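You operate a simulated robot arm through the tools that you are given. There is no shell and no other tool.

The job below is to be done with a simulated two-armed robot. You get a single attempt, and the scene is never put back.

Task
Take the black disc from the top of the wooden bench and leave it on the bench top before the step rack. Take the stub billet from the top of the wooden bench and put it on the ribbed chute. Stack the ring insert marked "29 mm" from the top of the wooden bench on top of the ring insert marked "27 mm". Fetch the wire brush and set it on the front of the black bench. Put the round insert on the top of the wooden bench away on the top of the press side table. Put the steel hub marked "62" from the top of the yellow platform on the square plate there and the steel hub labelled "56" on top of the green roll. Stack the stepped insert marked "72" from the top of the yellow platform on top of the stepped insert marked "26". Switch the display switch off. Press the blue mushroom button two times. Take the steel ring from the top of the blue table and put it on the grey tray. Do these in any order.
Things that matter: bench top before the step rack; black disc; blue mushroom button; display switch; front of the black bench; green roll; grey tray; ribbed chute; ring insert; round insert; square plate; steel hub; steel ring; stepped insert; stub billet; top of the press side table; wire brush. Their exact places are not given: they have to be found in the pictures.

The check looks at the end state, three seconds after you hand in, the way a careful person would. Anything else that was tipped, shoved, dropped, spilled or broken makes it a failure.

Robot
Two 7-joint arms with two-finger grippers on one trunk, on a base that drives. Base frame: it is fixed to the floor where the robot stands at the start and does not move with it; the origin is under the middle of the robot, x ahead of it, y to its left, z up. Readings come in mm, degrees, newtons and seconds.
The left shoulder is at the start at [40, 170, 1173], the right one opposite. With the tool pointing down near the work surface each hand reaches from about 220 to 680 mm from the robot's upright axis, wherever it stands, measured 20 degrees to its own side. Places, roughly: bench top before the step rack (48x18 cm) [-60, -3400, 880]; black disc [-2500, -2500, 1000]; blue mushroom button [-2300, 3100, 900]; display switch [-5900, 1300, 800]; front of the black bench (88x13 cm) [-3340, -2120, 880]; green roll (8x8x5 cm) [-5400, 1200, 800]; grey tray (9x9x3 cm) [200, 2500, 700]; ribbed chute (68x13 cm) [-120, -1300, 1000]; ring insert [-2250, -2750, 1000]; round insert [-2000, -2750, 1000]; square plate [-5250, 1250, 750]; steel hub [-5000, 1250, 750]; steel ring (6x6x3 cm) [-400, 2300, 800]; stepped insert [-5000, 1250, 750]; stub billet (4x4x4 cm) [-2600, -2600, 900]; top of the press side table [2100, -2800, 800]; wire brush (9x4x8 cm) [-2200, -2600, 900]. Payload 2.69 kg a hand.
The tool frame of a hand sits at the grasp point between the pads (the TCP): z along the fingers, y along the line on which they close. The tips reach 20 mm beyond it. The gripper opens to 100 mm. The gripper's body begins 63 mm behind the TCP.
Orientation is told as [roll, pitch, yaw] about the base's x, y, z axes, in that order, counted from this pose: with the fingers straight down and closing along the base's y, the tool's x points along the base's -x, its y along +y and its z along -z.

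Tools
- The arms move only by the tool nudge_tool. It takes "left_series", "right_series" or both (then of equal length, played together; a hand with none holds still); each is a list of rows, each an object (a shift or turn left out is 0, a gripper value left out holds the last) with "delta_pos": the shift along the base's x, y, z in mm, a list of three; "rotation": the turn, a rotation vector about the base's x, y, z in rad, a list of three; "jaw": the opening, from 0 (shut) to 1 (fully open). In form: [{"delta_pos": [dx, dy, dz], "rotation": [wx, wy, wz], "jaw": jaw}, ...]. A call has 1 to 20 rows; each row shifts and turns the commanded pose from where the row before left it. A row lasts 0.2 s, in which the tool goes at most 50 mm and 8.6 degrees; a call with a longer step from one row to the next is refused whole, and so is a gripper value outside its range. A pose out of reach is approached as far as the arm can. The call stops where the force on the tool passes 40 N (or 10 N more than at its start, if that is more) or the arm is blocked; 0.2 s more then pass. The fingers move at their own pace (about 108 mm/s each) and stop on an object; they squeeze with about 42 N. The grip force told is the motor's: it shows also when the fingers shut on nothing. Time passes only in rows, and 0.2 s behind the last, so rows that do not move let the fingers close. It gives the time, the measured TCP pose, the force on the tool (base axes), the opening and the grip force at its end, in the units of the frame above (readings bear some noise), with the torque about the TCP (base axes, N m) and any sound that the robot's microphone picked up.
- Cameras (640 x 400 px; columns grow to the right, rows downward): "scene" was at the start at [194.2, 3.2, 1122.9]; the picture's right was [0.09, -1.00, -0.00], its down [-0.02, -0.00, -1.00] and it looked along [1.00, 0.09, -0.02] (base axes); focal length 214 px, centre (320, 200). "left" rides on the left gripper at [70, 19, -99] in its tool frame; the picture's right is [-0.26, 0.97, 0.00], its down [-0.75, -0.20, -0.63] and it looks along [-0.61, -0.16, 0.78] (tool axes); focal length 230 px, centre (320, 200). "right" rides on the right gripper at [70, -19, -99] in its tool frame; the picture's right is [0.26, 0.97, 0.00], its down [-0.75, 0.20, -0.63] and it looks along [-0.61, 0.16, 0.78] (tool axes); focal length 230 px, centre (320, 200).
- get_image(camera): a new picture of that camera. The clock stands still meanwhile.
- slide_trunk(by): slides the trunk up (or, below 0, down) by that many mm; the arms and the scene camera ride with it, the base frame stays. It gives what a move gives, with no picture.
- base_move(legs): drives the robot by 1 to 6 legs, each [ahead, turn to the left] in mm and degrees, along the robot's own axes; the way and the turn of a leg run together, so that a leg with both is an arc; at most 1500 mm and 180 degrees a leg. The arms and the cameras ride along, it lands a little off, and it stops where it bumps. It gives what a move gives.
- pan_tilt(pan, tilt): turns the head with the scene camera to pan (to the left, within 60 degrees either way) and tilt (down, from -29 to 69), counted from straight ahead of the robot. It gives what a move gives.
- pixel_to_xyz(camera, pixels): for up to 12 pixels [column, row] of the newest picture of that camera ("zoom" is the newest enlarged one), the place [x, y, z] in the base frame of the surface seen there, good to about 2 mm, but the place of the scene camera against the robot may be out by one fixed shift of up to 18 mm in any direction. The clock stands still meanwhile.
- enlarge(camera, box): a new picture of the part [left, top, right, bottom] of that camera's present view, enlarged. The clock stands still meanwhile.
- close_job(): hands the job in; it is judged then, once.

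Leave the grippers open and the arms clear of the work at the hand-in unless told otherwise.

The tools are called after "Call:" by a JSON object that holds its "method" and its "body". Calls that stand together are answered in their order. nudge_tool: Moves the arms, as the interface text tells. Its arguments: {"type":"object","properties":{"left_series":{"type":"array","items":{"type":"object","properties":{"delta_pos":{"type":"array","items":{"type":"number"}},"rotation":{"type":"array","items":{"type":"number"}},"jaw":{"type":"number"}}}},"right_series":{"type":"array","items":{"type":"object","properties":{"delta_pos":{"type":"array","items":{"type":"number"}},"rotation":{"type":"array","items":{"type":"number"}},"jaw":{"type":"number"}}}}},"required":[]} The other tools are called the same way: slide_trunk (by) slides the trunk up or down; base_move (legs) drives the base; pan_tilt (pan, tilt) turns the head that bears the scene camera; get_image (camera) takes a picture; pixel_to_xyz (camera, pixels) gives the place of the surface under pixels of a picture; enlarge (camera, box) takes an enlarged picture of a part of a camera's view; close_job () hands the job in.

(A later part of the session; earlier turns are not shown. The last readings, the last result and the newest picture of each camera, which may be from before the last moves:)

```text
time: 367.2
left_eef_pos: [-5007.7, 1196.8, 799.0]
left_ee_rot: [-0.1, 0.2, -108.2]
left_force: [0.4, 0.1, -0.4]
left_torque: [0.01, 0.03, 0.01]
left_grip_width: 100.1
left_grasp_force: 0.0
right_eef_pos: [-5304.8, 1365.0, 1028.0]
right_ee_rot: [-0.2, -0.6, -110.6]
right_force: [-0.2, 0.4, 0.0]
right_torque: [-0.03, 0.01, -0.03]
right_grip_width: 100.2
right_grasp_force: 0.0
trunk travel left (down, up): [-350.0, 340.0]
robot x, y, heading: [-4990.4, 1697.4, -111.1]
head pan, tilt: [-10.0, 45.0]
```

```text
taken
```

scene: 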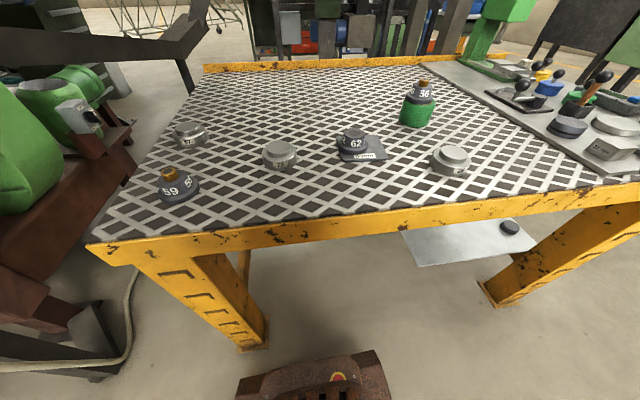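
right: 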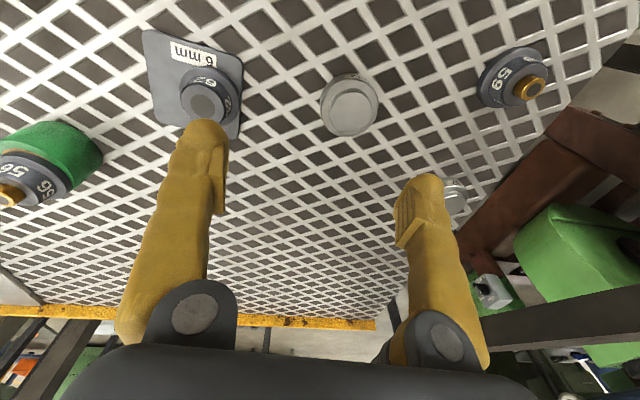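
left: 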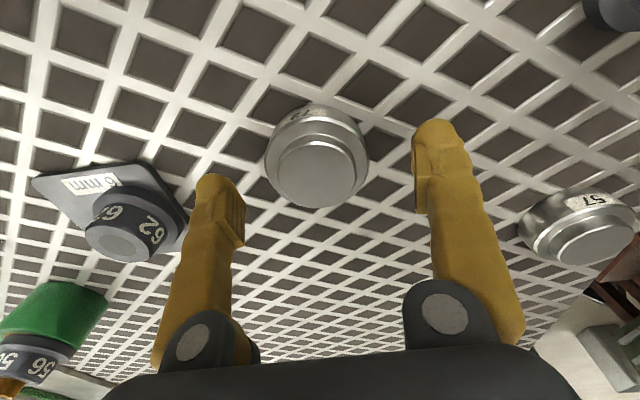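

Centred. Lower 14 mm, close, hold, lift.

Call:
{"method": "nudge_tool", "body": {"left_series": [{"delta_pos": [0, 0, -7]}, {"delta_pos": [0, 0, -7]}, {"jaw": 0.6}, {"jaw": 0.5}, {"jaw": 0.4}, {"jaw": 0.0}, {"jaw": 0.0}], "right_series": [{}, {}, {}, {}, {}, {}, {}]}}

Call:
{"method": "nudge_tool", "body": {"left_series": [{"delta_pos": [0, 0, 5]}, {"delta_pos": [0, 0, 20]}, {"delta_pos": [0, 0, 35]}, {"delta_pos": [0, 0, 40]}, {}], "right_series": [{}, {}, {}, {}, {}]}}

Call:
{"method": "get_image", "body": {"camera": "left"}}

```text
time: 368.8
left_eef_pos: [-5007.9, 1198.1, 786.7]
left_ee_rot: [0.1, 0.1, -108.3]
left_force: [-1.2, -0.1, 1.2]
left_torque: [-0.13, 0.09, -0.03]
left_grip_width: 60.8
left_grasp_force: 42.1
right_eef_pos: [-5304.4, 1366.0, 1027.4]
right_ee_rot: [-0.1, -0.5, -110.4]
right_force: [0.0, -0.1, -0.4]
right_torque: [0.02, -0.06, 0.02]
right_grip_width: 100.2
right_grasp_force: 0.1
trunk travel left (down, up): [-350.0, 340.0]
robot x, y, heading: [-4990.4, 1697.5, -110.9]
head pan, tilt: [-10.0, 45.0]
```

```text
time: 370.0
left_eef_pos: [-5007.7, 1197.7, 886.4]
left_ee_rot: [-0.1, 0.2, -108.4]
left_force: [0.1, -0.8, -6.2]
left_torque: [-0.02, 0.0, 0.01]
left_grip_width: 60.6
left_grasp_force: 41.8
right_eef_pos: [-5305.1, 1364.9, 1026.3]
right_ee_rot: [-0.3, -0.5, -110.6]
right_force: [0.4, -1.5, 0.7]
right_torque: [-0.01, 0.01, 0.03]
right_grip_width: 100.0
right_grasp_force: 0.1
trunk travel left (down, up): [-350.0, 340.0]
robot x, y, heading: [-4991.8, 1695.1, -110.9]
head pan, tilt: [-10.0, 45.0]
```

```text
taken
```

left: 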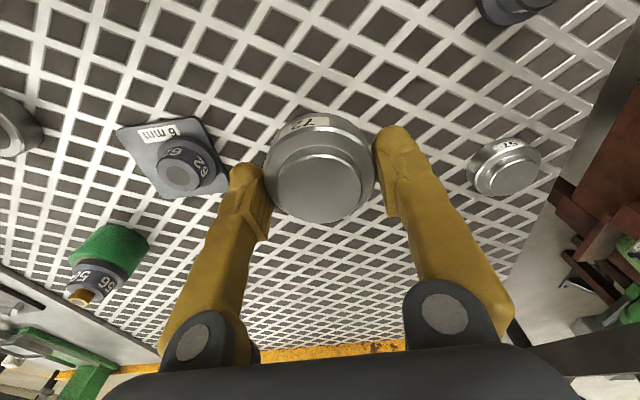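

Insert 72 is held. I raise it, retract, and shift the base ~290 mm west so that insert 26 lies at the left hand's side.

Call:
{"method": "nudge_tool", "body": {"left_series": [{"delta_pos": [0, 0, 40]}, {"delta_pos": [2, 6, 40]}, {"delta_pos": [6, 18, 40]}, {"delta_pos": [6, 18, 40]}, {"delta_pos": [6, 18, 10]}, {}], "right_series": [{"delta_pos": [0, 0, 8]}, {"delta_pos": [0, 0, 8]}, {"delta_pos": [0, 0, 8]}, {}, {}, {}]}}

Call:
{"method": "base_move", "body": {"legs": [[-60, 0], [0, -77.8], [298, 0], [0, 77.5]]}}

Call:
{"method": "nudge_tool", "body": {"right_series": [{"delta_pos": [0, 0, 1]}, {"delta_pos": [0, 0, 1]}, {}], "left_series": [{"delta_pos": [0, 0, 1]}, {"delta_pos": [0, 0, 1]}, {}]}}

Call:
{"method": "get_image", "body": {"camera": "left"}}

```text
time: 371.4
left_eef_pos: [-4988.0, 1257.5, 1056.1]
left_ee_rot: [0.1, 0.2, -108.3]
left_force: [-0.2, 0.5, -7.0]
left_torque: [0.0, -0.01, 0.01]
left_grip_width: 60.6
left_grasp_force: 42.2
right_eef_pos: [-5305.3, 1365.0, 1051.7]
right_ee_rot: [-0.2, -0.4, -110.6]
right_force: [0.7, -0.4, -0.2]
right_torque: [0.02, 0.02, 0.02]
right_grip_width: 99.9
right_grasp_force: 0.0
trunk travel left (down, up): [-350.0, 340.0]
robot x, y, heading: [-4990.4, 1697.0, -111.0]
head pan, tilt: [-10.0, 45.0]
```

```text
time: 380.8
left_eef_pos: [-5256.6, 1356.1, 1054.8]
left_ee_rot: [0.0, 0.2, -107.7]
left_force: [0.3, 0.0, -6.5]
left_torque: [-0.01, -0.03, 0.01]
left_grip_width: 60.7
left_grasp_force: 42.3
right_eef_pos: [-5575.9, 1460.1, 1050.0]
right_ee_rot: [-0.2, -0.5, -110.0]
right_force: [0.7, 0.0, 0.3]
right_torque: [0.0, 0.03, 0.03]
right_grip_width: 99.8
right_grasp_force: 0.1
trunk travel left (down, up): [-350.0, 340.0]
robot x, y, heading: [-5272.3, 1800.0, -110.5]
head pan, tilt: [-10.0, 45.0]
```

```text
time: 381.6
left_eef_pos: [-5251.5, 1369.3, 1063.9]
left_ee_rot: [0.0, -0.8, -107.7]
left_force: [0.1, 0.0, -5.3]
left_torque: [0.02, -0.01, 0.04]
left_grip_width: 60.7
left_grasp_force: 42.2
right_eef_pos: [-5571.0, 1474.9, 1059.3]
right_ee_rot: [-0.2, -1.4, -110.0]
right_force: [0.4, 0.6, -0.4]
right_torque: [0.02, -0.02, -0.02]
right_grip_width: 100.3
right_grasp_force: 0.1
trunk travel left (down, up): [-350.0, 340.0]
robot x, y, heading: [-5274.2, 1791.9, -110.2]
head pan, tilt: [-10.0, 45.0]
```

```text
taken
```

left: 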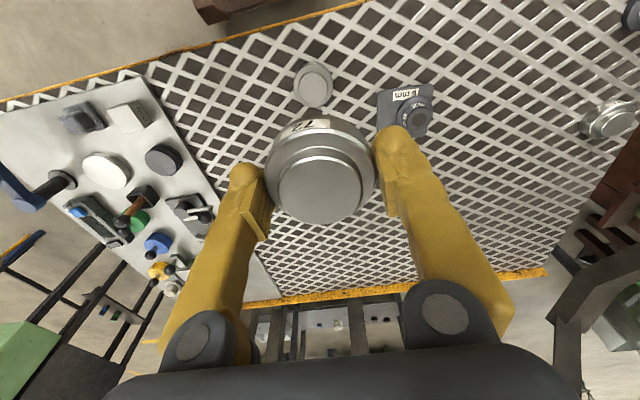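

Insert 26 is at (313,87). I measure it with the left camera.

Call:
{"method": "pixel_to_xyz", "body": {"camera": "left", "pixels": [[313, 90], [298, 91], [328, 88], [311, 77], [315, 103], [294, 86], [333, 84]]}}

```text
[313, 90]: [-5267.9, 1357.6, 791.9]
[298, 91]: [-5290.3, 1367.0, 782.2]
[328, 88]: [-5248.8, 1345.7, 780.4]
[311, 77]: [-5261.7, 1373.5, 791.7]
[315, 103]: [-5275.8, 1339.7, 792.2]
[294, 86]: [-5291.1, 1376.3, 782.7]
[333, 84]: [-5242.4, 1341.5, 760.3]
```

Centre ≈(-5269, 1357), top z 792. I move above it to z≈890 and re-measure.

Call:
{"method": "nudge_tool", "body": {"left_series": [{"delta_pos": [-6, -4, -30], "rotation": [0.013, -0.005, 0]}, {"delta_pos": [-6, -4, -35]}, {"delta_pos": [-5.5, -4, -35]}, {"delta_pos": [0, 0, -35]}, {"delta_pos": [0, 0, -35]}, {}], "right_series": [{}, {}, {}, {}, {}, {}]}}

Call:
{"method": "get_image", "body": {"camera": "left"}}

```text
time: 383.0
left_eef_pos: [-5267.4, 1358.9, 894.8]
left_ee_rot: [0.0, 0.0, -107.8]
left_force: [-0.5, -0.5, -5.4]
left_torque: [0.02, 0.03, 0.0]
left_grip_width: 60.6
left_grasp_force: 42.1
right_eef_pos: [-5569.5, 1476.3, 1059.7]
right_ee_rot: [-0.3, -1.4, -110.0]
right_force: [-0.5, -0.1, -0.4]
right_torque: [0.0, -0.02, -0.01]
right_grip_width: 100.0
right_grasp_force: 0.1
trunk travel left (down, up): [-350.0, 340.0]
robot x, y, heading: [-5270.2, 1798.2, -110.3]
head pan, tilt: [-10.0, 45.0]
```

```text
taken
```

left: 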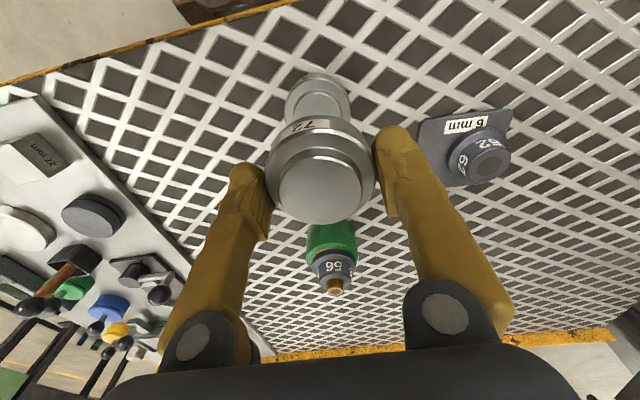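

I measure the visible rim points of 26 under the held insert.

Call:
{"method": "pixel_to_xyz", "body": {"camera": "left", "pixels": [[287, 107], [348, 104], [317, 76], [318, 86], [294, 105], [341, 103], [300, 82], [334, 80], [322, 190], [300, 187], [345, 185]]}}

```text
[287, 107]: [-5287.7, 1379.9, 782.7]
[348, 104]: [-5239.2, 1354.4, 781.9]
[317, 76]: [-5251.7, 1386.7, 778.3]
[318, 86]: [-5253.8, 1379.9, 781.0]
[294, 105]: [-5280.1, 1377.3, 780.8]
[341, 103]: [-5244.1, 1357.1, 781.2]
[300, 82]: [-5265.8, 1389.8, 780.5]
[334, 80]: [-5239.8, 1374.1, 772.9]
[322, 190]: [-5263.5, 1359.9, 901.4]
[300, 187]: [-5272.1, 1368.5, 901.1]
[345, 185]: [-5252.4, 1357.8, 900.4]
```

Alignment is within a couple of mm. Lower to just above (TCP ≈823).

Call:
{"method": "nudge_tool", "body": {"left_series": [{"delta_pos": [-1, 0.5, -25]}, {"delta_pos": [0, 0, -25]}, {"delta_pos": [0, 0, -16]}, {"delta_pos": [0, 0, -6]}, {}], "right_series": [{}, {}, {}, {}, {}]}}

Call:
{"method": "enlarge", "body": {"camera": "scene", "box": [140, 140, 340, 280]}}

Call:
{"method": "get_image", "body": {"camera": "left"}}

```text
time: 384.2
left_eef_pos: [-5270.1, 1359.0, 822.5]
left_ee_rot: [-0.1, 0.1, -107.8]
left_force: [-0.4, -0.4, -6.2]
left_torque: [0.0, 0.02, 0.0]
left_grip_width: 60.5
left_grasp_force: 42.3
right_eef_pos: [-5570.6, 1475.2, 1059.7]
right_ee_rot: [-0.3, -1.4, -110.0]
right_force: [0.5, -0.4, 0.1]
right_torque: [-0.01, 0.02, 0.02]
right_grip_width: 100.1
right_grasp_force: 0.1
trunk travel left (down, up): [-350.0, 340.0]
robot x, y, heading: [-5272.1, 1797.7, -110.2]
head pan, tilt: [-10.0, 45.0]
```

```text
2.86 times, centred on (240, 210) of scene
```

zoom: 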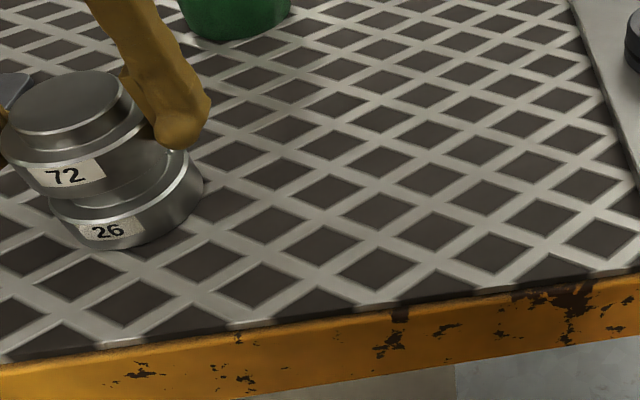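

```text
taken
```

left: 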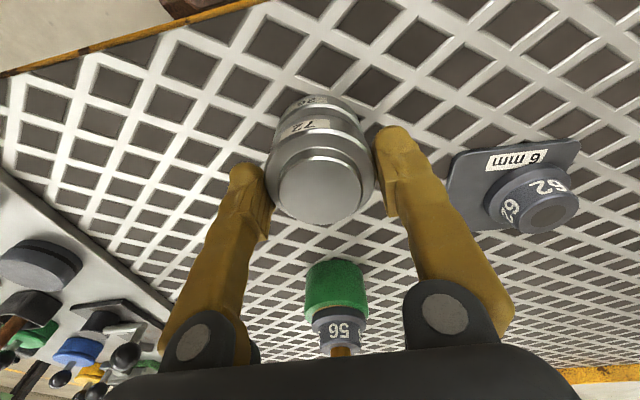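

The displacement between labels follows exactly the vertical direction in the view, so they're aligned. Lower until contact.

Call:
{"method": "nudge_tool", "body": {"left_series": [{"delta_pos": [1.5, 0, -1.5]}, {"delta_pos": [0, 0, -1]}, {"delta_pos": [0, 0, -1]}, {}], "right_series": [{}, {}, {}, {}]}}

```text
time: 385.2
left_eef_pos: [-5268.1, 1358.1, 818.7]
left_ee_rot: [-0.1, 0.1, -107.7]
left_force: [-1.1, -0.3, -5.8]
left_torque: [-0.01, 0.03, 0.01]
left_grip_width: 60.8
left_grasp_force: 42.0
right_eef_pos: [-5570.6, 1475.3, 1060.3]
right_ee_rot: [-0.3, -1.4, -110.0]
right_force: [0.1, -0.2, -0.6]
right_torque: [-0.02, 0.02, -0.02]
right_grip_width: 99.9
right_grasp_force: 0.1
trunk travel left (down, up): [-350.0, 340.0]
robot x, y, heading: [-5273.4, 1797.3, -110.5]
head pan, tilt: [-10.0, 45.0]
```

Call:
{"method": "nudge_tool", "body": {"left_series": [{"delta_pos": [0, 0, -1]}, {"delta_pos": [0, 0, -1]}, {}], "right_series": [{}, {}, {}]}}

```text
time: 386.0
left_eef_pos: [-5267.6, 1357.6, 817.4]
left_ee_rot: [0.0, -0.1, -107.8]
left_force: [2.2, 0.6, 15.0]
left_torque: [0.4, -0.15, -0.01]
left_grip_width: 60.4
left_grasp_force: 42.3
right_eef_pos: [-5569.9, 1476.2, 1060.6]
right_ee_rot: [-0.2, -1.5, -110.1]
right_force: [0.1, 1.0, -0.5]
right_torque: [-0.01, -0.02, -0.01]
right_grip_width: 99.7
right_grasp_force: 0.1
trunk travel left (down, up): [-350.0, 340.0]
robot x, y, heading: [-5272.8, 1797.1, -110.3]
head pan, tilt: [-10.0, 45.0]
```

Contact (+15 N). I raise by 1 mm to relax, open, and lift clear.

Call:
{"method": "nudge_tool", "body": {"left_series": [{"delta_pos": [0, 0, 1]}, {"jaw": 0.68}, {"jaw": 0.85}, {"jaw": 0.9}, {"delta_pos": [0, 0, 10]}, {"delta_pos": [0, 0, 25]}, {"delta_pos": [0, 0, 35]}, {"delta_pos": [0, 0, 40]}, {}], "right_series": [{}, {}, {}, {}, {}, {}, {}, {}, {}]}}

Call:
{"method": "get_image", "body": {"camera": "left"}}

Call:
{"method": "get_image", "body": {"camera": "scene"}}

```text
time: 388.0
left_eef_pos: [-5267.9, 1359.1, 927.9]
left_ee_rot: [0.1, 0.1, -107.8]
left_force: [0.0, 0.4, -0.5]
left_torque: [0.0, 0.01, 0.02]
left_grip_width: 90.0
left_grasp_force: 0.0
right_eef_pos: [-5570.7, 1475.7, 1060.4]
right_ee_rot: [-0.3, -1.5, -109.9]
right_force: [-0.3, -0.4, 0.3]
right_torque: [0.02, -0.04, 0.01]
right_grip_width: 99.7
right_grasp_force: 0.1
trunk travel left (down, up): [-350.0, 340.0]
robot x, y, heading: [-5274.2, 1797.9, -110.4]
head pan, tilt: [-10.0, 45.0]
```

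```text
taken
```

left: 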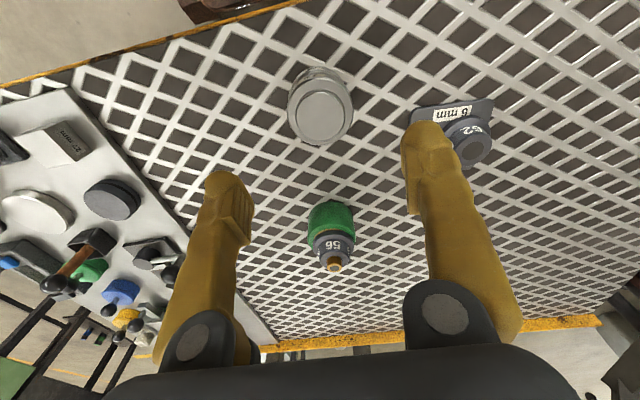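

```text
taken
```

scene: 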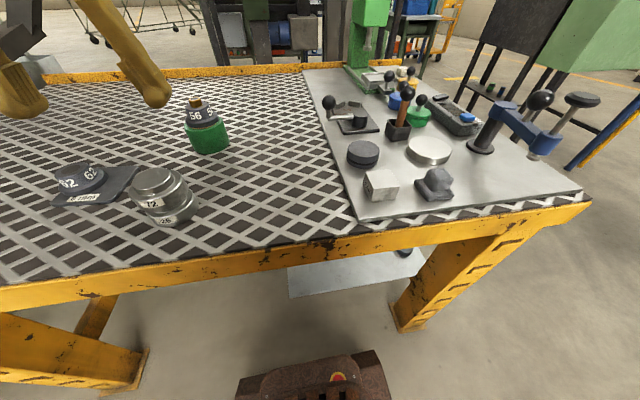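

72 is stacked on 26. All platform work is done. I raise and retract the left hand, back off from the platform and raise the trunk to find the route to the wooden bench.

Call:
{"method": "nudge_tool", "body": {"left_series": [{"delta_pos": [0, 0, 35]}, {"delta_pos": [0, 0, 40]}, {"delta_pos": [8, 8, 40], "jaw": 1.0}, {"delta_pos": [10, 10, 10]}, {}], "right_series": [{"delta_pos": [0, 0, 2]}, {"delta_pos": [0, 0, 2]}, {}, {}, {}]}}

Call:
{"method": "base_move", "body": {"legs": [[-450, 0], [0, -60]]}}

Call:
{"method": "slide_trunk", "body": {"by": 170}}

Call:
{"method": "pan_tilt", "body": {"pan": 0, "tilt": 15}}

Call:
{"method": "get_image", "body": {"camera": "scene"}}

```text
time: 389.2
left_eef_pos: [-5249.1, 1377.4, 1052.9]
left_ee_rot: [0.1, 0.0, -107.7]
left_force: [0.2, -0.6, -0.2]
left_torque: [0.0, -0.03, 0.03]
left_grip_width: 100.1
left_grasp_force: 0.0
right_eef_pos: [-5569.5, 1475.3, 1063.5]
right_ee_rot: [-0.2, -1.5, -110.0]
right_force: [-0.2, 0.2, 0.5]
right_torque: [0.0, -0.01, -0.03]
right_grip_width: 100.1
right_grasp_force: 0.0
trunk travel left (down, up): [-350.0, 340.0]
robot x, y, heading: [-5273.0, 1795.1, -110.1]
head pan, tilt: [-10.0, 45.0]
```

```text
time: 394.7
left_eef_pos: [-5471.5, 1989.3, 1052.6]
left_ee_rot: [0.1, 0.0, -167.8]
left_force: [0.0, -0.2, -0.3]
left_torque: [-0.02, 0.0, 0.0]
left_grip_width: 99.8
left_grasp_force: 0.0
right_eef_pos: [-5544.8, 2317.7, 1064.0]
right_ee_rot: [-0.1, -1.6, -170.1]
right_force: [-0.4, -0.5, -1.0]
right_torque: [0.01, -0.03, 0.01]
right_grip_width: 99.8
right_grasp_force: 0.0
trunk travel left (down, up): [-350.0, 340.0]
robot x, y, heading: [-5115.0, 2217.8, -170.4]
head pan, tilt: [-10.0, 45.0]
```

```text
time: 396.6
left_eef_pos: [-5454.5, 1992.1, 1227.6]
left_ee_rot: [0.0, -0.9, -167.9]
left_force: [-0.1, -1.0, 0.9]
left_torque: [-0.02, 0.01, 0.01]
left_grip_width: 100.2
left_grasp_force: 0.1
right_eef_pos: [-5530.0, 2320.1, 1239.6]
right_ee_rot: [-0.3, -2.5, -170.2]
right_force: [0.0, -0.8, -0.6]
right_torque: [0.02, -0.02, 0.03]
right_grip_width: 100.0
right_grasp_force: 0.1
trunk travel left (down, up): [-520.0, 170.0]
robot x, y, heading: [-5123.8, 2216.9, -170.3]
head pan, tilt: [-10.0, 45.0]
```

```text
time: 397.6
left_eef_pos: [-5455.5, 1992.8, 1228.6]
left_ee_rot: [0.0, -0.8, -168.0]
left_force: [0.3, -0.2, -0.8]
left_torque: [-0.03, 0.02, -0.02]
left_grip_width: 99.8
left_grasp_force: 0.0
right_eef_pos: [-5529.7, 2319.5, 1239.1]
right_ee_rot: [-0.4, -2.4, -170.0]
right_force: [-0.8, -0.4, -0.1]
right_torque: [-0.02, 0.02, 0.0]
right_grip_width: 100.2
right_grasp_force: 0.0
trunk travel left (down, up): [-520.0, 170.0]
robot x, y, heading: [-5115.1, 2215.2, -170.6]
head pan, tilt: [0.0, 15.0]
```

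```text
taken
```

scene: 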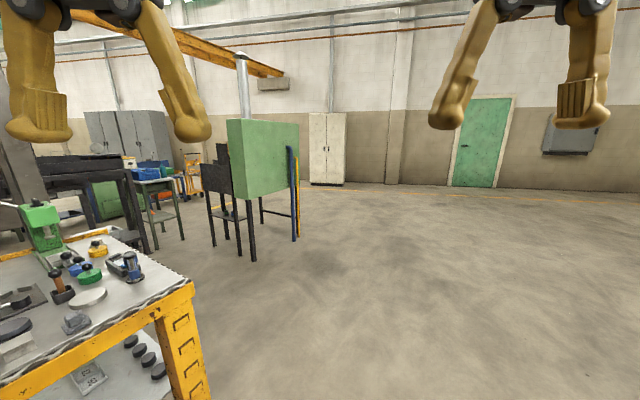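

West is open. I measure the green cabinet's legs and the table by it, then drive west to look south.

Call:
{"method": "pixel_to_xyz", "body": {"camera": "scene", "pixels": [[254, 260], [294, 240], [182, 240], [155, 248], [210, 245], [240, 160], [205, 395], [325, 180], [130, 170], [190, 180]]}}

Call:
{"method": "nudge_tool", "body": {"right_series": [{"delta_pos": [0, 0, 2]}, {"delta_pos": [0, 0, 2]}, {}], "left_series": [{"delta_pos": [0, 0, 2]}, {"delta_pos": [0, 0, 2]}, {}]}}

Call:
{"method": "base_move", "body": {"legs": [[1000, 0], [0, 45]]}}

Call:
{"method": "get_image", "body": {"camera": "scene"}}

```text
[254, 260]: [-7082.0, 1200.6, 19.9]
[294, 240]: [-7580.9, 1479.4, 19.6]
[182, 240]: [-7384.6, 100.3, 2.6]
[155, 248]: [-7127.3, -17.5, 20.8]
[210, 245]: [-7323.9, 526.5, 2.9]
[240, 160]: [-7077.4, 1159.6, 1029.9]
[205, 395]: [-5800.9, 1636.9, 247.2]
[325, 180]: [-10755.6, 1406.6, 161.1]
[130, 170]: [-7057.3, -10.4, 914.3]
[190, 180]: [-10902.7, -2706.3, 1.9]
```

```text
time: 398.4
left_eef_pos: [-5453.9, 1992.8, 1233.1]
left_ee_rot: [0.1, -0.9, -167.8]
left_force: [0.6, 0.1, 1.0]
left_torque: [0.0, 0.02, 0.0]
left_grip_width: 100.0
left_grasp_force: 0.0
right_eef_pos: [-5529.6, 2319.4, 1243.6]
right_ee_rot: [-0.4, -2.4, -170.1]
right_force: [-0.1, 1.1, 0.3]
right_torque: [0.01, -0.01, 0.01]
right_grip_width: 100.0
right_grasp_force: 0.0
trunk travel left (down, up): [-520.0, 170.0]
robot x, y, heading: [-5117.6, 2214.1, -170.5]
head pan, tilt: [0.0, 15.0]
```

```text
time: 405.7
left_eef_pos: [-6184.2, 1650.1, 1232.6]
left_ee_rot: [0.0, -0.9, -122.5]
left_force: [0.7, 0.4, 0.8]
left_torque: [-0.01, -0.01, 0.0]
left_grip_width: 100.2
left_grasp_force: 0.3
right_eef_pos: [-6470.1, 1827.4, 1243.5]
right_ee_rot: [-0.4, -2.4, -124.7]
right_force: [-0.4, 0.8, 0.5]
right_torque: [-0.02, 0.01, 0.01]
right_grip_width: 100.2
right_grasp_force: 0.2
trunk travel left (down, up): [-520.0, 170.0]
robot x, y, heading: [-6111.1, 2049.4, -125.1]
head pan, tilt: [0.0, 15.0]
```

```text
taken
```

scene: 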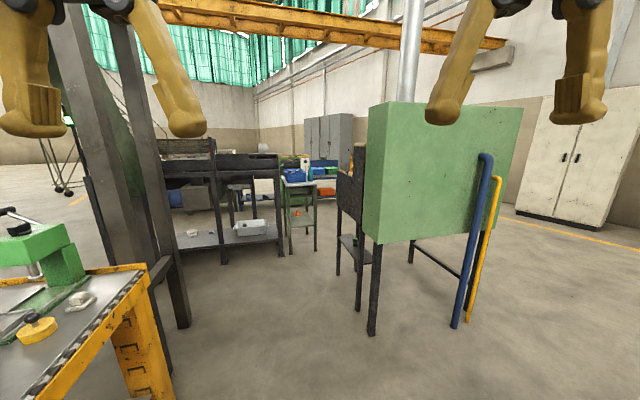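

I measure the posts and benches behind the platform to judge whether there's a passage south.

Call:
{"method": "pixel_to_xyz", "body": {"camera": "scene", "pixels": [[182, 325], [165, 370], [283, 253], [225, 262], [338, 272], [372, 332], [195, 250], [315, 248], [240, 285], [270, 330], [410, 262], [60, 170]]}}

Call:
{"method": "pan_tilt", "body": {"pan": 35, "tilt": 10}}

Call:
{"method": "get_image", "body": {"camera": "scene"}}

```text
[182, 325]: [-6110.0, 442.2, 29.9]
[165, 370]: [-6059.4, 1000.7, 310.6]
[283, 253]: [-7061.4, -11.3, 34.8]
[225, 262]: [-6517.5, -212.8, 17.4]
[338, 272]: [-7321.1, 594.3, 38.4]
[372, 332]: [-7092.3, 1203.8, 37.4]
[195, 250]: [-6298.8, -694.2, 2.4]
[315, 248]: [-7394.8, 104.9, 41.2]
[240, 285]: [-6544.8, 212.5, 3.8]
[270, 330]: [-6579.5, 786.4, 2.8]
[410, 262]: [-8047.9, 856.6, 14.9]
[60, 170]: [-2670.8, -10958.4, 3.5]
```

```text
time: 406.7
left_eef_pos: [-6172.0, 1669.1, 1216.8]
left_ee_rot: [0.3, 2.1, -122.5]
left_force: [0.9, 0.6, 0.6]
left_torque: [0.02, -0.03, 0.0]
left_grip_width: 100.2
left_grasp_force: 0.2
right_eef_pos: [-6457.9, 1845.4, 1233.2]
right_ee_rot: [-0.3, -0.5, -124.8]
right_force: [-0.3, -0.7, 0.1]
right_torque: [-0.03, 0.01, -0.03]
right_grip_width: 100.1
right_grasp_force: 0.1
trunk travel left (down, up): [-520.0, 170.0]
robot x, y, heading: [-6111.8, 2050.5, -125.0]
head pan, tilt: [35.0, 10.0]
```

```text
taken
```

scene: 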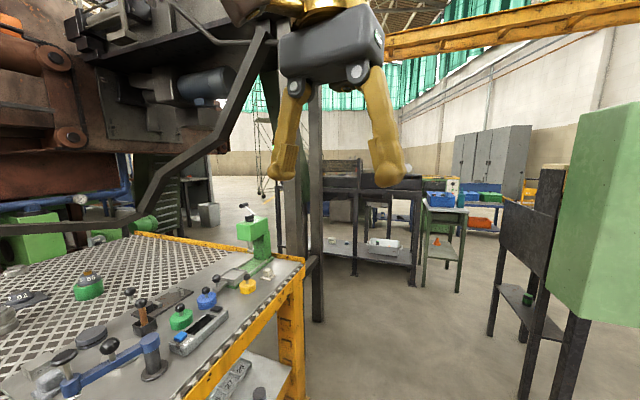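

There seems to be a gap between the platform's post (-6110, 442) and the green cabinet. I drive into it to (-6590, 1100) and look further.

Call:
{"method": "nudge_tool", "body": {"right_series": [{"delta_pos": [0, 0, -3]}, {"delta_pos": [0, 0, -3]}, {}], "left_series": [{"delta_pos": [0, 0, 3], "rotation": [0.015, -0.01, 0]}, {"delta_pos": [0, 0, 3], "rotation": [0.015, -0.01, 0]}, {}]}}

Call:
{"method": "base_move", "body": {"legs": [[0, 8], [1060, 0], [0, 37]]}}

Call:
{"method": "pan_tilt", "body": {"pan": 0, "tilt": 15}}

Call:
{"method": "get_image", "body": {"camera": "scene"}}

```text
time: 407.5
left_eef_pos: [-6173.1, 1666.6, 1239.9]
left_ee_rot: [0.1, 1.1, -122.5]
left_force: [0.0, 0.6, 0.4]
left_torque: [-0.02, 0.02, -0.01]
left_grip_width: 100.0
left_grasp_force: 0.1
right_eef_pos: [-6458.6, 1844.1, 1236.6]
right_ee_rot: [-0.4, -2.1, -124.8]
right_force: [1.0, -0.8, -2.1]
right_torque: [0.03, 0.0, -0.02]
right_grip_width: 100.0
right_grasp_force: 0.1
trunk travel left (down, up): [-520.0, 170.0]
robot x, y, heading: [-6113.3, 2050.7, -125.0]
head pan, tilt: [35.0, 10.0]
```

```text
time: 408.3
left_eef_pos: [-6129.6, 1702.2, 1222.5]
left_ee_rot: [0.1, 4.9, -120.1]
left_force: [0.2, 0.9, -0.8]
left_torque: [-0.02, 0.04, 0.0]
left_grip_width: 100.2
left_grasp_force: 0.1
right_eef_pos: [-6419.2, 1868.6, 1209.7]
right_ee_rot: [-0.3, 3.3, -122.1]
right_force: [-0.1, -0.6, 0.0]
right_torque: [0.03, 0.01, -0.01]
right_grip_width: 99.8
right_grasp_force: 0.1
trunk travel left (down, up): [-520.0, 170.0]
robot x, y, heading: [-6107.8, 2049.1, -122.7]
head pan, tilt: [35.0, 10.0]
stopped in leg 1: the robot was blocked; the commanded pose is now the measured one
```

```text
time: 409.3
left_eef_pos: [-6132.3, 1703.4, 1223.6]
left_ee_rot: [0.2, 4.7, -120.3]
left_force: [-0.7, 0.2, 0.3]
left_torque: [-0.04, 0.0, -0.04]
left_grip_width: 100.3
left_grasp_force: 0.1
right_eef_pos: [-6423.5, 1867.1, 1211.0]
right_ee_rot: [-0.1, 3.1, -122.1]
right_force: [0.0, -0.3, -0.9]
right_torque: [-0.01, 0.04, -0.01]
right_grip_width: 100.1
right_grasp_force: 0.1
trunk travel left (down, up): [-520.0, 170.0]
robot x, y, heading: [-6110.1, 2047.5, -122.7]
head pan, tilt: [0.0, 15.0]
```

```text
taken
```

scene: 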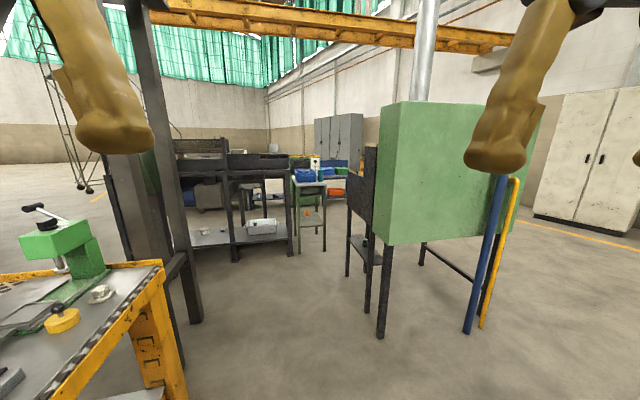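

Hands too high/close again cause the block. I lower both to z≈1100 and extend to ~400 mm ahead.

Call:
{"method": "nudge_tool", "body": {"right_series": [{"delta_pos": [-12, -19, -25], "rotation": [-0.023, 0.014, 0]}, {"delta_pos": [-12, -19, -30], "rotation": [-0.023, 0.014, 0]}, {"delta_pos": [-12, -19, -30]}, {"delta_pos": [-12, -19, -25]}, {}], "left_series": [{"delta_pos": [-12, -19, -25], "rotation": [-0.035, 0.02, 0]}, {"delta_pos": [-12, -19, -30], "rotation": [-0.035, 0.02, 0]}, {"delta_pos": [-12, -19, -30]}, {"delta_pos": [-12, -19, -30]}, {}]}}

Call:
{"method": "base_move", "body": {"legs": [[0, 6], [1060, 0], [0, 37]]}}

Call:
{"method": "get_image", "body": {"camera": "scene"}}

```text
time: 410.5
left_eef_pos: [-6181.5, 1622.9, 1126.9]
left_ee_rot: [0.1, -3.9, -120.2]
left_force: [0.8, 0.0, 0.0]
left_torque: [-0.05, 0.04, -0.04]
left_grip_width: 99.9
left_grasp_force: 0.0
right_eef_pos: [-6472.6, 1791.3, 1121.3]
right_ee_rot: [-0.1, -3.9, -122.0]
right_force: [0.8, 0.6, 0.6]
right_torque: [-0.05, 0.05, 0.0]
right_grip_width: 100.1
right_grasp_force: 0.1
trunk travel left (down, up): [-520.0, 170.0]
robot x, y, heading: [-6112.6, 2049.2, -122.8]
head pan, tilt: [0.0, 15.0]
```

```text
time: 411.4
left_eef_pos: [-6143.0, 1653.0, 1139.1]
left_ee_rot: [-0.1, -5.6, -117.6]
left_force: [-0.1, 0.6, 0.0]
left_torque: [-0.06, 0.03, -0.04]
left_grip_width: 100.1
left_grasp_force: 0.0
right_eef_pos: [-6441.1, 1806.7, 1133.7]
right_ee_rot: [0.1, -5.8, -119.6]
right_force: [0.2, 0.2, -0.3]
right_torque: [-0.04, 0.05, -0.04]
right_grip_width: 100.0
right_grasp_force: 0.1
trunk travel left (down, up): [-520.0, 170.0]
robot x, y, heading: [-6108.9, 2050.0, -120.4]
head pan, tilt: [0.0, 15.0]
stopped in leg 1: the robot was blocked; the commanded pose is now the measured one
```

```text
taken
```

scene: 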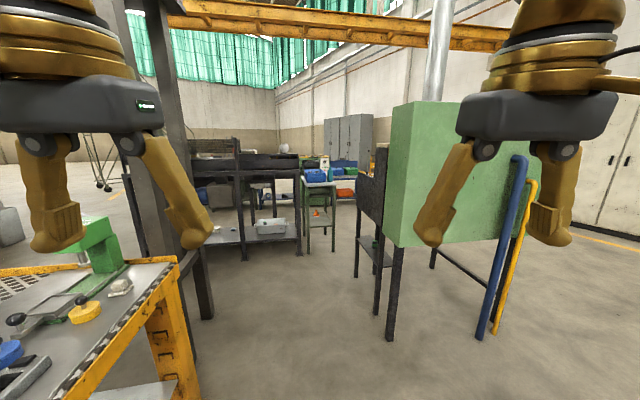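

Blocked again after a nudge. I re-seat the hands (forward 60 mm, level) and test a small straight drive only.

Call:
{"method": "nudge_tool", "body": {"right_series": [{"delta_pos": [-10, -15, -10], "rotation": [0.03, -0.018, 0]}, {"delta_pos": [-10, -15, -10], "rotation": [0.03, -0.018, 0]}, {"delta_pos": [-5, -5, -10]}, {}, {}, {}], "left_series": [{"delta_pos": [-10, -15, -10], "rotation": [0.03, -0.018, 0]}, {"delta_pos": [-10, -15, -10], "rotation": [0.03, -0.018, 0]}, {"delta_pos": [-5, -5, -10]}, {}, {}, {}]}}

Call:
{"method": "base_move", "body": {"legs": [[200, 0]]}}

```text
time: 412.8
left_eef_pos: [-6170.4, 1613.0, 1108.4]
left_ee_rot: [0.0, -1.6, -117.5]
left_force: [0.1, 0.0, -0.8]
left_torque: [0.01, 0.02, -0.03]
left_grip_width: 99.6
left_grasp_force: 0.2
right_eef_pos: [-6469.9, 1769.0, 1102.7]
right_ee_rot: [0.1, -1.5, -119.6]
right_force: [0.5, 0.0, 0.1]
right_torque: [0.04, -0.02, 0.02]
right_grip_width: 99.9
right_grasp_force: 0.0
trunk travel left (down, up): [-520.0, 170.0]
robot x, y, heading: [-6108.9, 2049.6, -120.0]
head pan, tilt: [0.0, 15.0]
```

```text
time: 414.4
left_eef_pos: [-6273.0, 1439.7, 1107.2]
left_ee_rot: [0.1, -1.3, -117.4]
left_force: [-0.1, -0.1, -0.4]
left_torque: [0.06, 0.0, 0.0]
left_grip_width: 100.0
left_grasp_force: 0.0
right_eef_pos: [-6572.0, 1592.6, 1101.6]
right_ee_rot: [0.3, -1.4, -119.5]
right_force: [-1.3, -0.2, -0.3]
right_torque: [0.04, -0.02, 0.03]
right_grip_width: 99.8
right_grasp_force: 0.0
trunk travel left (down, up): [-520.0, 170.0]
robot x, y, heading: [-6218.2, 1873.8, -120.2]
head pan, tilt: [0.0, 15.0]
```

That works with extra settling rows. Continue to the gap.

Call:
{"method": "nudge_tool", "body": {"right_series": [{"delta_pos": [0, 0, -1]}, {}, {}, {}], "left_series": [{"delta_pos": [0, 0, -1]}, {}, {}, {}]}}

Call:
{"method": "base_move", "body": {"legs": [[850, 4.5], [0, 37]]}}

Call:
{"method": "get_image", "body": {"camera": "scene"}}

```text
time: 415.4
left_eef_pos: [-6263.6, 1454.6, 1112.2]
left_ee_rot: [0.0, -2.3, -117.4]
left_force: [-0.5, -0.1, -0.2]
left_torque: [0.03, -0.04, -0.01]
left_grip_width: 99.8
left_grasp_force: 0.1
right_eef_pos: [-6563.2, 1607.7, 1106.9]
right_ee_rot: [0.2, -2.5, -119.6]
right_force: [-0.2, -0.8, 0.2]
right_torque: [0.03, -0.03, 0.0]
right_grip_width: 100.1
right_grasp_force: 0.2
trunk travel left (down, up): [-520.0, 170.0]
robot x, y, heading: [-6213.0, 1874.9, -120.2]
head pan, tilt: [0.0, 15.0]
```

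```text
time: 421.7
left_eef_pos: [-6372.5, 777.8, 1112.4]
left_ee_rot: [0.1, -2.5, -75.9]
left_force: [-0.7, 1.0, 0.8]
left_torque: [-0.02, 0.01, -0.02]
left_grip_width: 100.1
left_grasp_force: 0.1
right_eef_pos: [-6698.0, 693.8, 1107.7]
right_ee_rot: [0.2, -2.4, -78.1]
right_force: [-0.2, -0.3, 0.9]
right_torque: [-0.03, -0.02, -0.01]
right_grip_width: 100.2
right_grasp_force: 0.1
trunk travel left (down, up): [-520.0, 170.0]
robot x, y, heading: [-6616.5, 1123.3, -78.7]
head pan, tilt: [0.0, 15.0]
```

```text
taken
```

scene: 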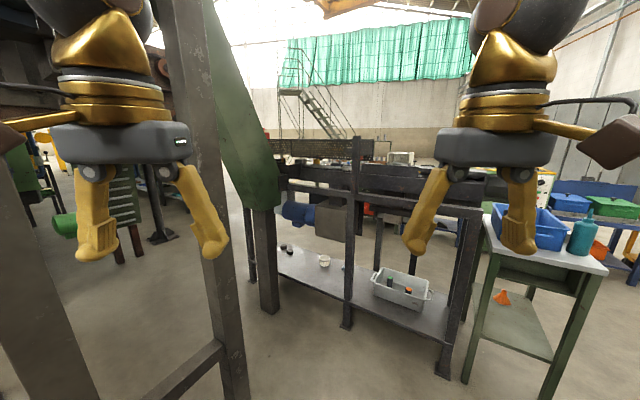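

I measure the posts and the black bench legs to see the gap leading east.

Call:
{"method": "pixel_to_xyz", "body": {"camera": "scene", "pixels": [[240, 390], [268, 310], [345, 325], [443, 372], [250, 280], [180, 380], [165, 238], [120, 255], [200, 330], [465, 380], [210, 345], [80, 300]]}}

Call:
{"method": "pan_tilt", "body": {"pan": 30, "tilt": 25}}

Call:
{"method": "get_image", "body": {"camera": "scene"}}

```text
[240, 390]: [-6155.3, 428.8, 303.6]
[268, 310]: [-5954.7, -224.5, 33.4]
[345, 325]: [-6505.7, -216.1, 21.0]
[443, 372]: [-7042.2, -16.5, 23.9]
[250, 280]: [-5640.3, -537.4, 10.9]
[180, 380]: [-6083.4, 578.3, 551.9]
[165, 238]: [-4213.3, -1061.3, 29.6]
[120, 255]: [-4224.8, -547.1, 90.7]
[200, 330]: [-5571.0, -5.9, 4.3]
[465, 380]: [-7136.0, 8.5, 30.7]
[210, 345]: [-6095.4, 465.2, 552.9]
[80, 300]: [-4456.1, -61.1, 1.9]
```

```text
time: 422.6
left_eef_pos: [-6373.4, 793.6, 1118.5]
left_ee_rot: [0.0, -3.2, -75.9]
left_force: [0.4, 0.4, 0.0]
left_torque: [0.03, -0.02, -0.03]
left_grip_width: 100.2
left_grasp_force: 0.0
right_eef_pos: [-6701.4, 710.6, 1113.6]
right_ee_rot: [0.2, -3.3, -78.2]
right_force: [-0.6, -0.7, 0.3]
right_torque: [0.0, -0.01, -0.02]
right_grip_width: 100.0
right_grasp_force: 0.0
trunk travel left (down, up): [-520.0, 170.0]
robot x, y, heading: [-6617.6, 1124.8, -78.9]
head pan, tilt: [30.0, 25.0]
```

```text
taken
```

scene: 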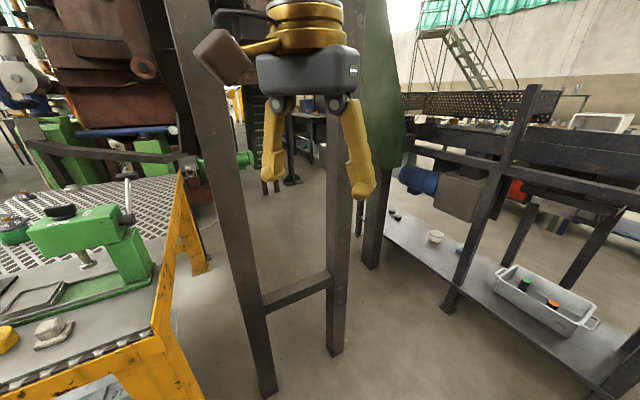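

The gap between the frame post (-6155, 429) and the next post (-5955, -225) is ~620 mm clear. I need my base's true width, so I look down at it.

Call:
{"method": "pan_tilt", "body": {"pan": 0, "tilt": 60}}

Call:
{"method": "get_image", "body": {"camera": "scene"}}

```text
time: 423.6
left_eef_pos: [-6373.5, 794.5, 1119.5]
left_ee_rot: [0.1, -3.3, -75.9]
left_force: [-0.6, -0.2, 0.3]
left_torque: [-0.01, 0.02, -0.01]
left_grip_width: 100.1
left_grasp_force: 0.0
right_eef_pos: [-6702.7, 711.4, 1113.3]
right_ee_rot: [0.2, -3.4, -78.0]
right_force: [0.6, -0.8, -0.5]
right_torque: [-0.02, 0.03, -0.02]
right_grip_width: 100.1
right_grasp_force: 0.0
trunk travel left (down, up): [-520.0, 170.0]
robot x, y, heading: [-6617.2, 1122.0, -78.7]
head pan, tilt: [0.0, 60.0]
```

```text
taken
```

scene: 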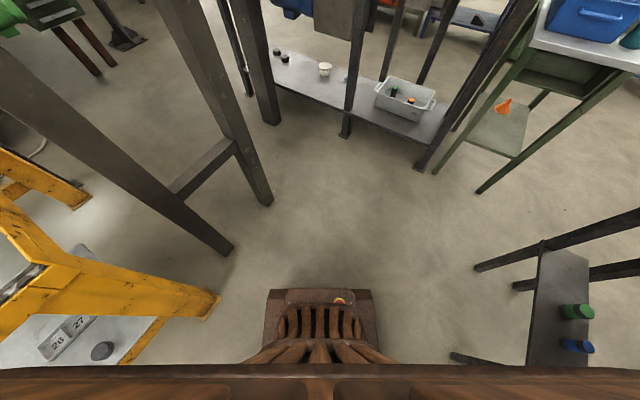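

Now the base and posts are all visible. I measure base corners and feet of posts.

Call:
{"method": "pixel_to_xyz", "body": {"camera": "scene", "pixels": [[267, 293], [372, 293], [264, 330], [377, 330], [231, 250], [268, 202], [273, 121], [345, 135], [420, 168], [210, 312], [249, 93], [476, 267]]}}

```text
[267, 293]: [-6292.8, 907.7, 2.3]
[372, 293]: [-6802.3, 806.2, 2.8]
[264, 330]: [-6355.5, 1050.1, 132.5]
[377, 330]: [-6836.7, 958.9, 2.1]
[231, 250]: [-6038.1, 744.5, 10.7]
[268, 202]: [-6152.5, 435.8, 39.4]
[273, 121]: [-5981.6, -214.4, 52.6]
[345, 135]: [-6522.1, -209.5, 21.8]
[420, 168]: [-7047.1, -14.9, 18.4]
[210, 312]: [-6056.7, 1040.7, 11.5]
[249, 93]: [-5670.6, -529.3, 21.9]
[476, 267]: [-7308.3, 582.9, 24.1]
```

My base is ~490 mm wide and 265 mm to the front; threading those posts would be too tight. I'll reverse out and look for a wider way around further west.

Call:
{"method": "nudge_tool", "body": {"right_series": [{"delta_pos": [0, 0, -2]}, {}, {}, {}], "left_series": [{"delta_pos": [0, 0, -2]}, {}, {}, {}]}}

Call:
{"method": "base_move", "body": {"legs": [[-850, 0], [0, -95], [1400, 0], [0, 70]]}}

Call:
{"method": "pan_tilt", "body": {"pan": 0, "tilt": 12}}

Call:
{"method": "get_image", "body": {"camera": "scene"}}

```text
time: 424.6
left_eef_pos: [-6374.9, 795.1, 1117.0]
left_ee_rot: [0.0, -3.4, -75.8]
left_force: [0.4, -0.1, 0.2]
left_torque: [0.01, 0.0, -0.02]
left_grip_width: 100.1
left_grasp_force: 0.0
right_eef_pos: [-6701.8, 711.1, 1111.9]
right_ee_rot: [0.1, -3.5, -78.1]
right_force: [0.0, 0.5, 0.0]
right_torque: [0.03, -0.05, 0.03]
right_grip_width: 100.0
right_grasp_force: 0.1
trunk travel left (down, up): [-520.0, 170.0]
robot x, y, heading: [-6615.7, 1126.4, -78.8]
head pan, tilt: [0.0, 60.0]
```

```text
time: 442.9
left_eef_pos: [-8087.7, 1409.6, 1116.7]
left_ee_rot: [0.1, -3.3, -101.2]
left_force: [0.1, 0.7, -0.1]
left_torque: [0.01, -0.02, 0.02]
left_grip_width: 100.2
left_grasp_force: 0.1
right_eef_pos: [-8419.5, 1474.1, 1111.6]
right_ee_rot: [0.1, -3.4, -103.4]
right_force: [0.2, -0.6, 1.2]
right_torque: [-0.03, -0.02, -0.02]
right_grip_width: 100.0
right_grasp_force: 0.0
trunk travel left (down, up): [-520.0, 170.0]
robot x, y, heading: [-8169.6, 1810.0, -104.2]
head pan, tilt: [0.0, 60.0]
```

```text
time: 444.1
left_eef_pos: [-8083.9, 1427.4, 1122.1]
left_ee_rot: [0.0, -4.3, -101.2]
left_force: [-0.4, 0.2, 0.6]
left_torque: [0.0, 0.0, -0.02]
left_grip_width: 100.0
left_grasp_force: 0.1
right_eef_pos: [-8416.0, 1492.5, 1119.2]
right_ee_rot: [0.1, -4.4, -103.5]
right_force: [0.4, -0.3, 0.3]
right_torque: [-0.01, 0.01, -0.01]
right_grip_width: 99.7
right_grasp_force: 0.1
trunk travel left (down, up): [-520.0, 170.0]
robot x, y, heading: [-8168.3, 1817.8, -104.2]
head pan, tilt: [0.0, 12.0]
```

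```text
taken
```

scene: 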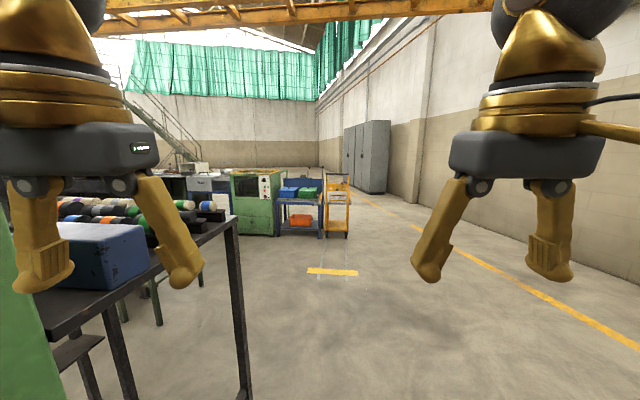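

There is a wide aisle along the west wall. I measure the cart, lockers, and table.

Call:
{"method": "pixel_to_xyz", "body": {"camera": "scene", "pixels": [[348, 237], [282, 235], [278, 236], [372, 192], [390, 192], [345, 190], [245, 395], [333, 272], [320, 165], [440, 235], [350, 200], [235, 230]]}}

```text
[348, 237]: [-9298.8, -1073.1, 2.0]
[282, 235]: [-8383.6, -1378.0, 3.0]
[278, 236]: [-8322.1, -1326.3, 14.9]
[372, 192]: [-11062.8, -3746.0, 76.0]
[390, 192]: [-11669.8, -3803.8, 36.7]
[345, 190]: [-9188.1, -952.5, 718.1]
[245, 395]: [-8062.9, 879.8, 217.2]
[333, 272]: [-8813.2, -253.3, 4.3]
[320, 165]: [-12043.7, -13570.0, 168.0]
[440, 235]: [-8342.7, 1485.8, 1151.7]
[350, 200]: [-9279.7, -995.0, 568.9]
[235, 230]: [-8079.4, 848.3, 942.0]
```

I take the west aisle: drive to about (-9950, -300), then south.

Call:
{"method": "nudge_tool", "body": {"right_series": [{"delta_pos": [0, 0, -5], "rotation": [0.03, -0.008, 0]}, {"delta_pos": [0, 0, -5], "rotation": [0.03, -0.008, 0]}, {}, {}, {}], "left_series": [{"delta_pos": [0, 0, -5], "rotation": [0.03, -0.008, 0]}, {"delta_pos": [0, 0, -5], "rotation": [0.03, -0.008, 0]}, {}, {}, {}]}}

Call:
{"method": "base_move", "body": {"legs": [[0, -25.8], [1500, 0], [1260, 0], [0, 40], [1500, 0], [0, 50]]}}

Call:
{"method": "get_image", "body": {"camera": "scene"}}

```text
time: 445.3
left_eef_pos: [-8083.6, 1427.0, 1112.9]
left_ee_rot: [0.2, -0.7, -101.4]
left_force: [-0.8, -0.3, 0.5]
left_torque: [-0.01, 0.0, 0.01]
left_grip_width: 99.9
left_grasp_force: 0.0
right_eef_pos: [-8416.2, 1490.8, 1108.2]
right_ee_rot: [0.2, -0.7, -103.4]
right_force: [0.4, 0.1, -0.3]
right_torque: [0.02, 0.01, -0.03]
right_grip_width: 100.0
right_grasp_force: 0.0
trunk travel left (down, up): [-520.0, 170.0]
robot x, y, heading: [-8172.9, 1813.2, -103.8]
head pan, tilt: [0.0, 12.0]
```

```text
time: 471.2
left_eef_pos: [-9472.0, -1919.2, 1113.5]
left_ee_rot: [0.3, -0.7, -36.4]
left_force: [0.6, 0.6, 0.1]
left_torque: [0.01, 0.0, 0.02]
left_grip_width: 99.9
left_grasp_force: 0.1
right_eef_pos: [-9671.9, -2191.4, 1108.6]
right_ee_rot: [0.1, -0.7, -38.7]
right_force: [0.7, 1.1, -0.4]
right_torque: [-0.02, 0.0, 0.0]
right_grip_width: 100.2
right_grasp_force: 0.1
trunk travel left (down, up): [-520.0, 170.0]
robot x, y, heading: [-9859.7, -1836.5, -39.4]
head pan, tilt: [0.0, 12.0]
```

```text
taken
```

scene: 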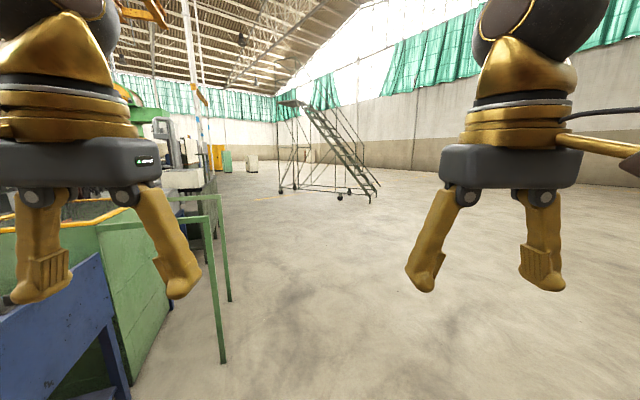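

Open floor to the south-east. I measure the rail posts and the stair tower.

Call:
{"method": "pixel_to_xyz", "body": {"camera": "scene", "pixels": [[221, 360], [230, 300], [281, 193], [373, 202], [352, 195], [224, 168], [250, 168], [207, 260], [260, 200], [212, 180]]}}

```text
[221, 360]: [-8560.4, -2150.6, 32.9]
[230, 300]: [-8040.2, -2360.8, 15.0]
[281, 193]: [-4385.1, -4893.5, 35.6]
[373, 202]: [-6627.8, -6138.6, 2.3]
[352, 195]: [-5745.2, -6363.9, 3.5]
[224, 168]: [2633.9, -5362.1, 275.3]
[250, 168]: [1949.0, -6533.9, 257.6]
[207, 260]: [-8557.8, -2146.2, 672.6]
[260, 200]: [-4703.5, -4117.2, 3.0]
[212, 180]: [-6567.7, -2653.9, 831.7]
```

I drive on: 1500 mm on this heading, then along the line heading about -19°.

Call:
{"method": "nudge_tool", "body": {"right_series": [{"delta_pos": [0, 0, -1]}, {}, {}, {}], "left_series": [{"delta_pos": [0, 0, -1]}, {}, {}, {}]}}

Call:
{"method": "base_move", "body": {"legs": [[1500, 0], [0, 19], [1500, 0], [300, 0]]}}

Call:
{"method": "get_image", "body": {"camera": "scene"}}

```text
time: 472.2
left_eef_pos: [-9484.5, -1908.3, 1115.2]
left_ee_rot: [0.3, -1.7, -36.3]
left_force: [-0.3, 0.0, -0.5]
left_torque: [0.02, 0.03, -0.03]
left_grip_width: 100.1
left_grasp_force: 0.0
right_eef_pos: [-9684.6, -2180.9, 1112.5]
right_ee_rot: [0.3, -1.6, -38.5]
right_force: [0.7, -0.2, 0.2]
right_torque: [-0.01, 0.02, 0.03]
right_grip_width: 100.1
right_grasp_force: 0.0
trunk travel left (down, up): [-520.0, 170.0]
robot x, y, heading: [-9859.9, -1835.9, -39.4]
head pan, tilt: [0.0, 12.0]
```

```text
time: 489.4
left_eef_pos: [-6640.1, -3355.3, 1115.6]
left_ee_rot: [0.3, -1.5, -17.4]
left_force: [1.2, -0.6, 0.0]
left_torque: [0.0, 0.02, 0.0]
left_grip_width: 100.0
left_grasp_force: 0.0
right_eef_pos: [-6741.7, -3679.2, 1112.0]
right_ee_rot: [0.3, -1.6, -19.7]
right_force: [0.2, -0.3, -0.5]
right_torque: [0.03, 0.01, -0.01]
right_grip_width: 100.0
right_grasp_force: 0.1
trunk travel left (down, up): [-520.0, 170.0]
robot x, y, heading: [-7018.3, -3410.6, -20.5]
head pan, tilt: [0.0, 12.0]
```

```text
taken
```

scene: 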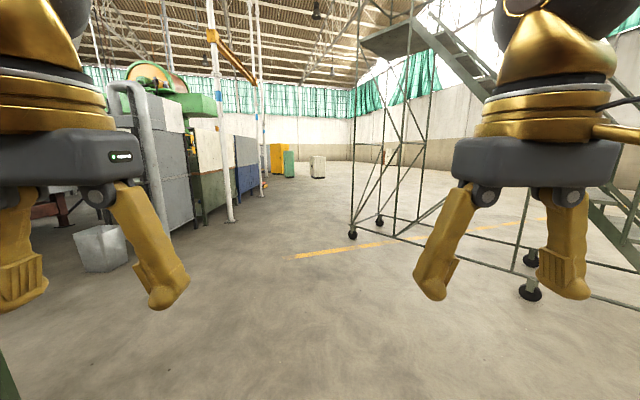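

I measure the tower wheel and the panels, and look left for entries into the aisle in front of the benches.

Call:
{"method": "pixel_to_xyz", "body": {"camera": "scene", "pixels": [[353, 235], [379, 224], [228, 220], [205, 222], [125, 265], [80, 268], [195, 230], [265, 188], [160, 250], [318, 178], [290, 176], [240, 195]]}}

Call:
{"method": "pan_tilt", "body": {"pan": 40, "tilt": 15}}

Call:
{"method": "get_image", "body": {"camera": "scene"}}

```text
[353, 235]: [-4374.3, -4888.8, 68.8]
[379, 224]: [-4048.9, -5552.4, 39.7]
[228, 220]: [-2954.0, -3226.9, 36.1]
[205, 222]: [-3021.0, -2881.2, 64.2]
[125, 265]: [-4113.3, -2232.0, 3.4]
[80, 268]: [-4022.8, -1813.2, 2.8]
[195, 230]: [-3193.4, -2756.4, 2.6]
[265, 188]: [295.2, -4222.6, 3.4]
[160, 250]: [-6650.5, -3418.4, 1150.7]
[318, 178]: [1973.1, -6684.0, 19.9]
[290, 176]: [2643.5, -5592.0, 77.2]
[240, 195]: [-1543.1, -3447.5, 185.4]
```

```text
time: 490.4
left_eef_pos: [-6656.4, -3349.1, 1121.1]
left_ee_rot: [0.2, -2.5, -17.5]
left_force: [-0.1, 0.0, 0.5]
left_torque: [-0.02, -0.01, 0.01]
left_grip_width: 99.8
left_grasp_force: 0.0
right_eef_pos: [-6757.6, -3673.2, 1118.1]
right_ee_rot: [0.1, -2.5, -19.7]
right_force: [0.1, -1.1, -0.5]
right_torque: [0.02, -0.02, -0.06]
right_grip_width: 100.0
right_grasp_force: 0.1
trunk travel left (down, up): [-520.0, 170.0]
robot x, y, heading: [-7015.8, -3408.4, -20.4]
head pan, tilt: [40.0, 15.0]
```

```text
taken
```

scene: 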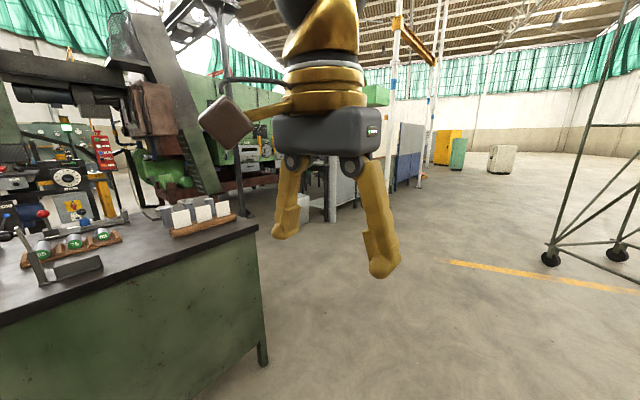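

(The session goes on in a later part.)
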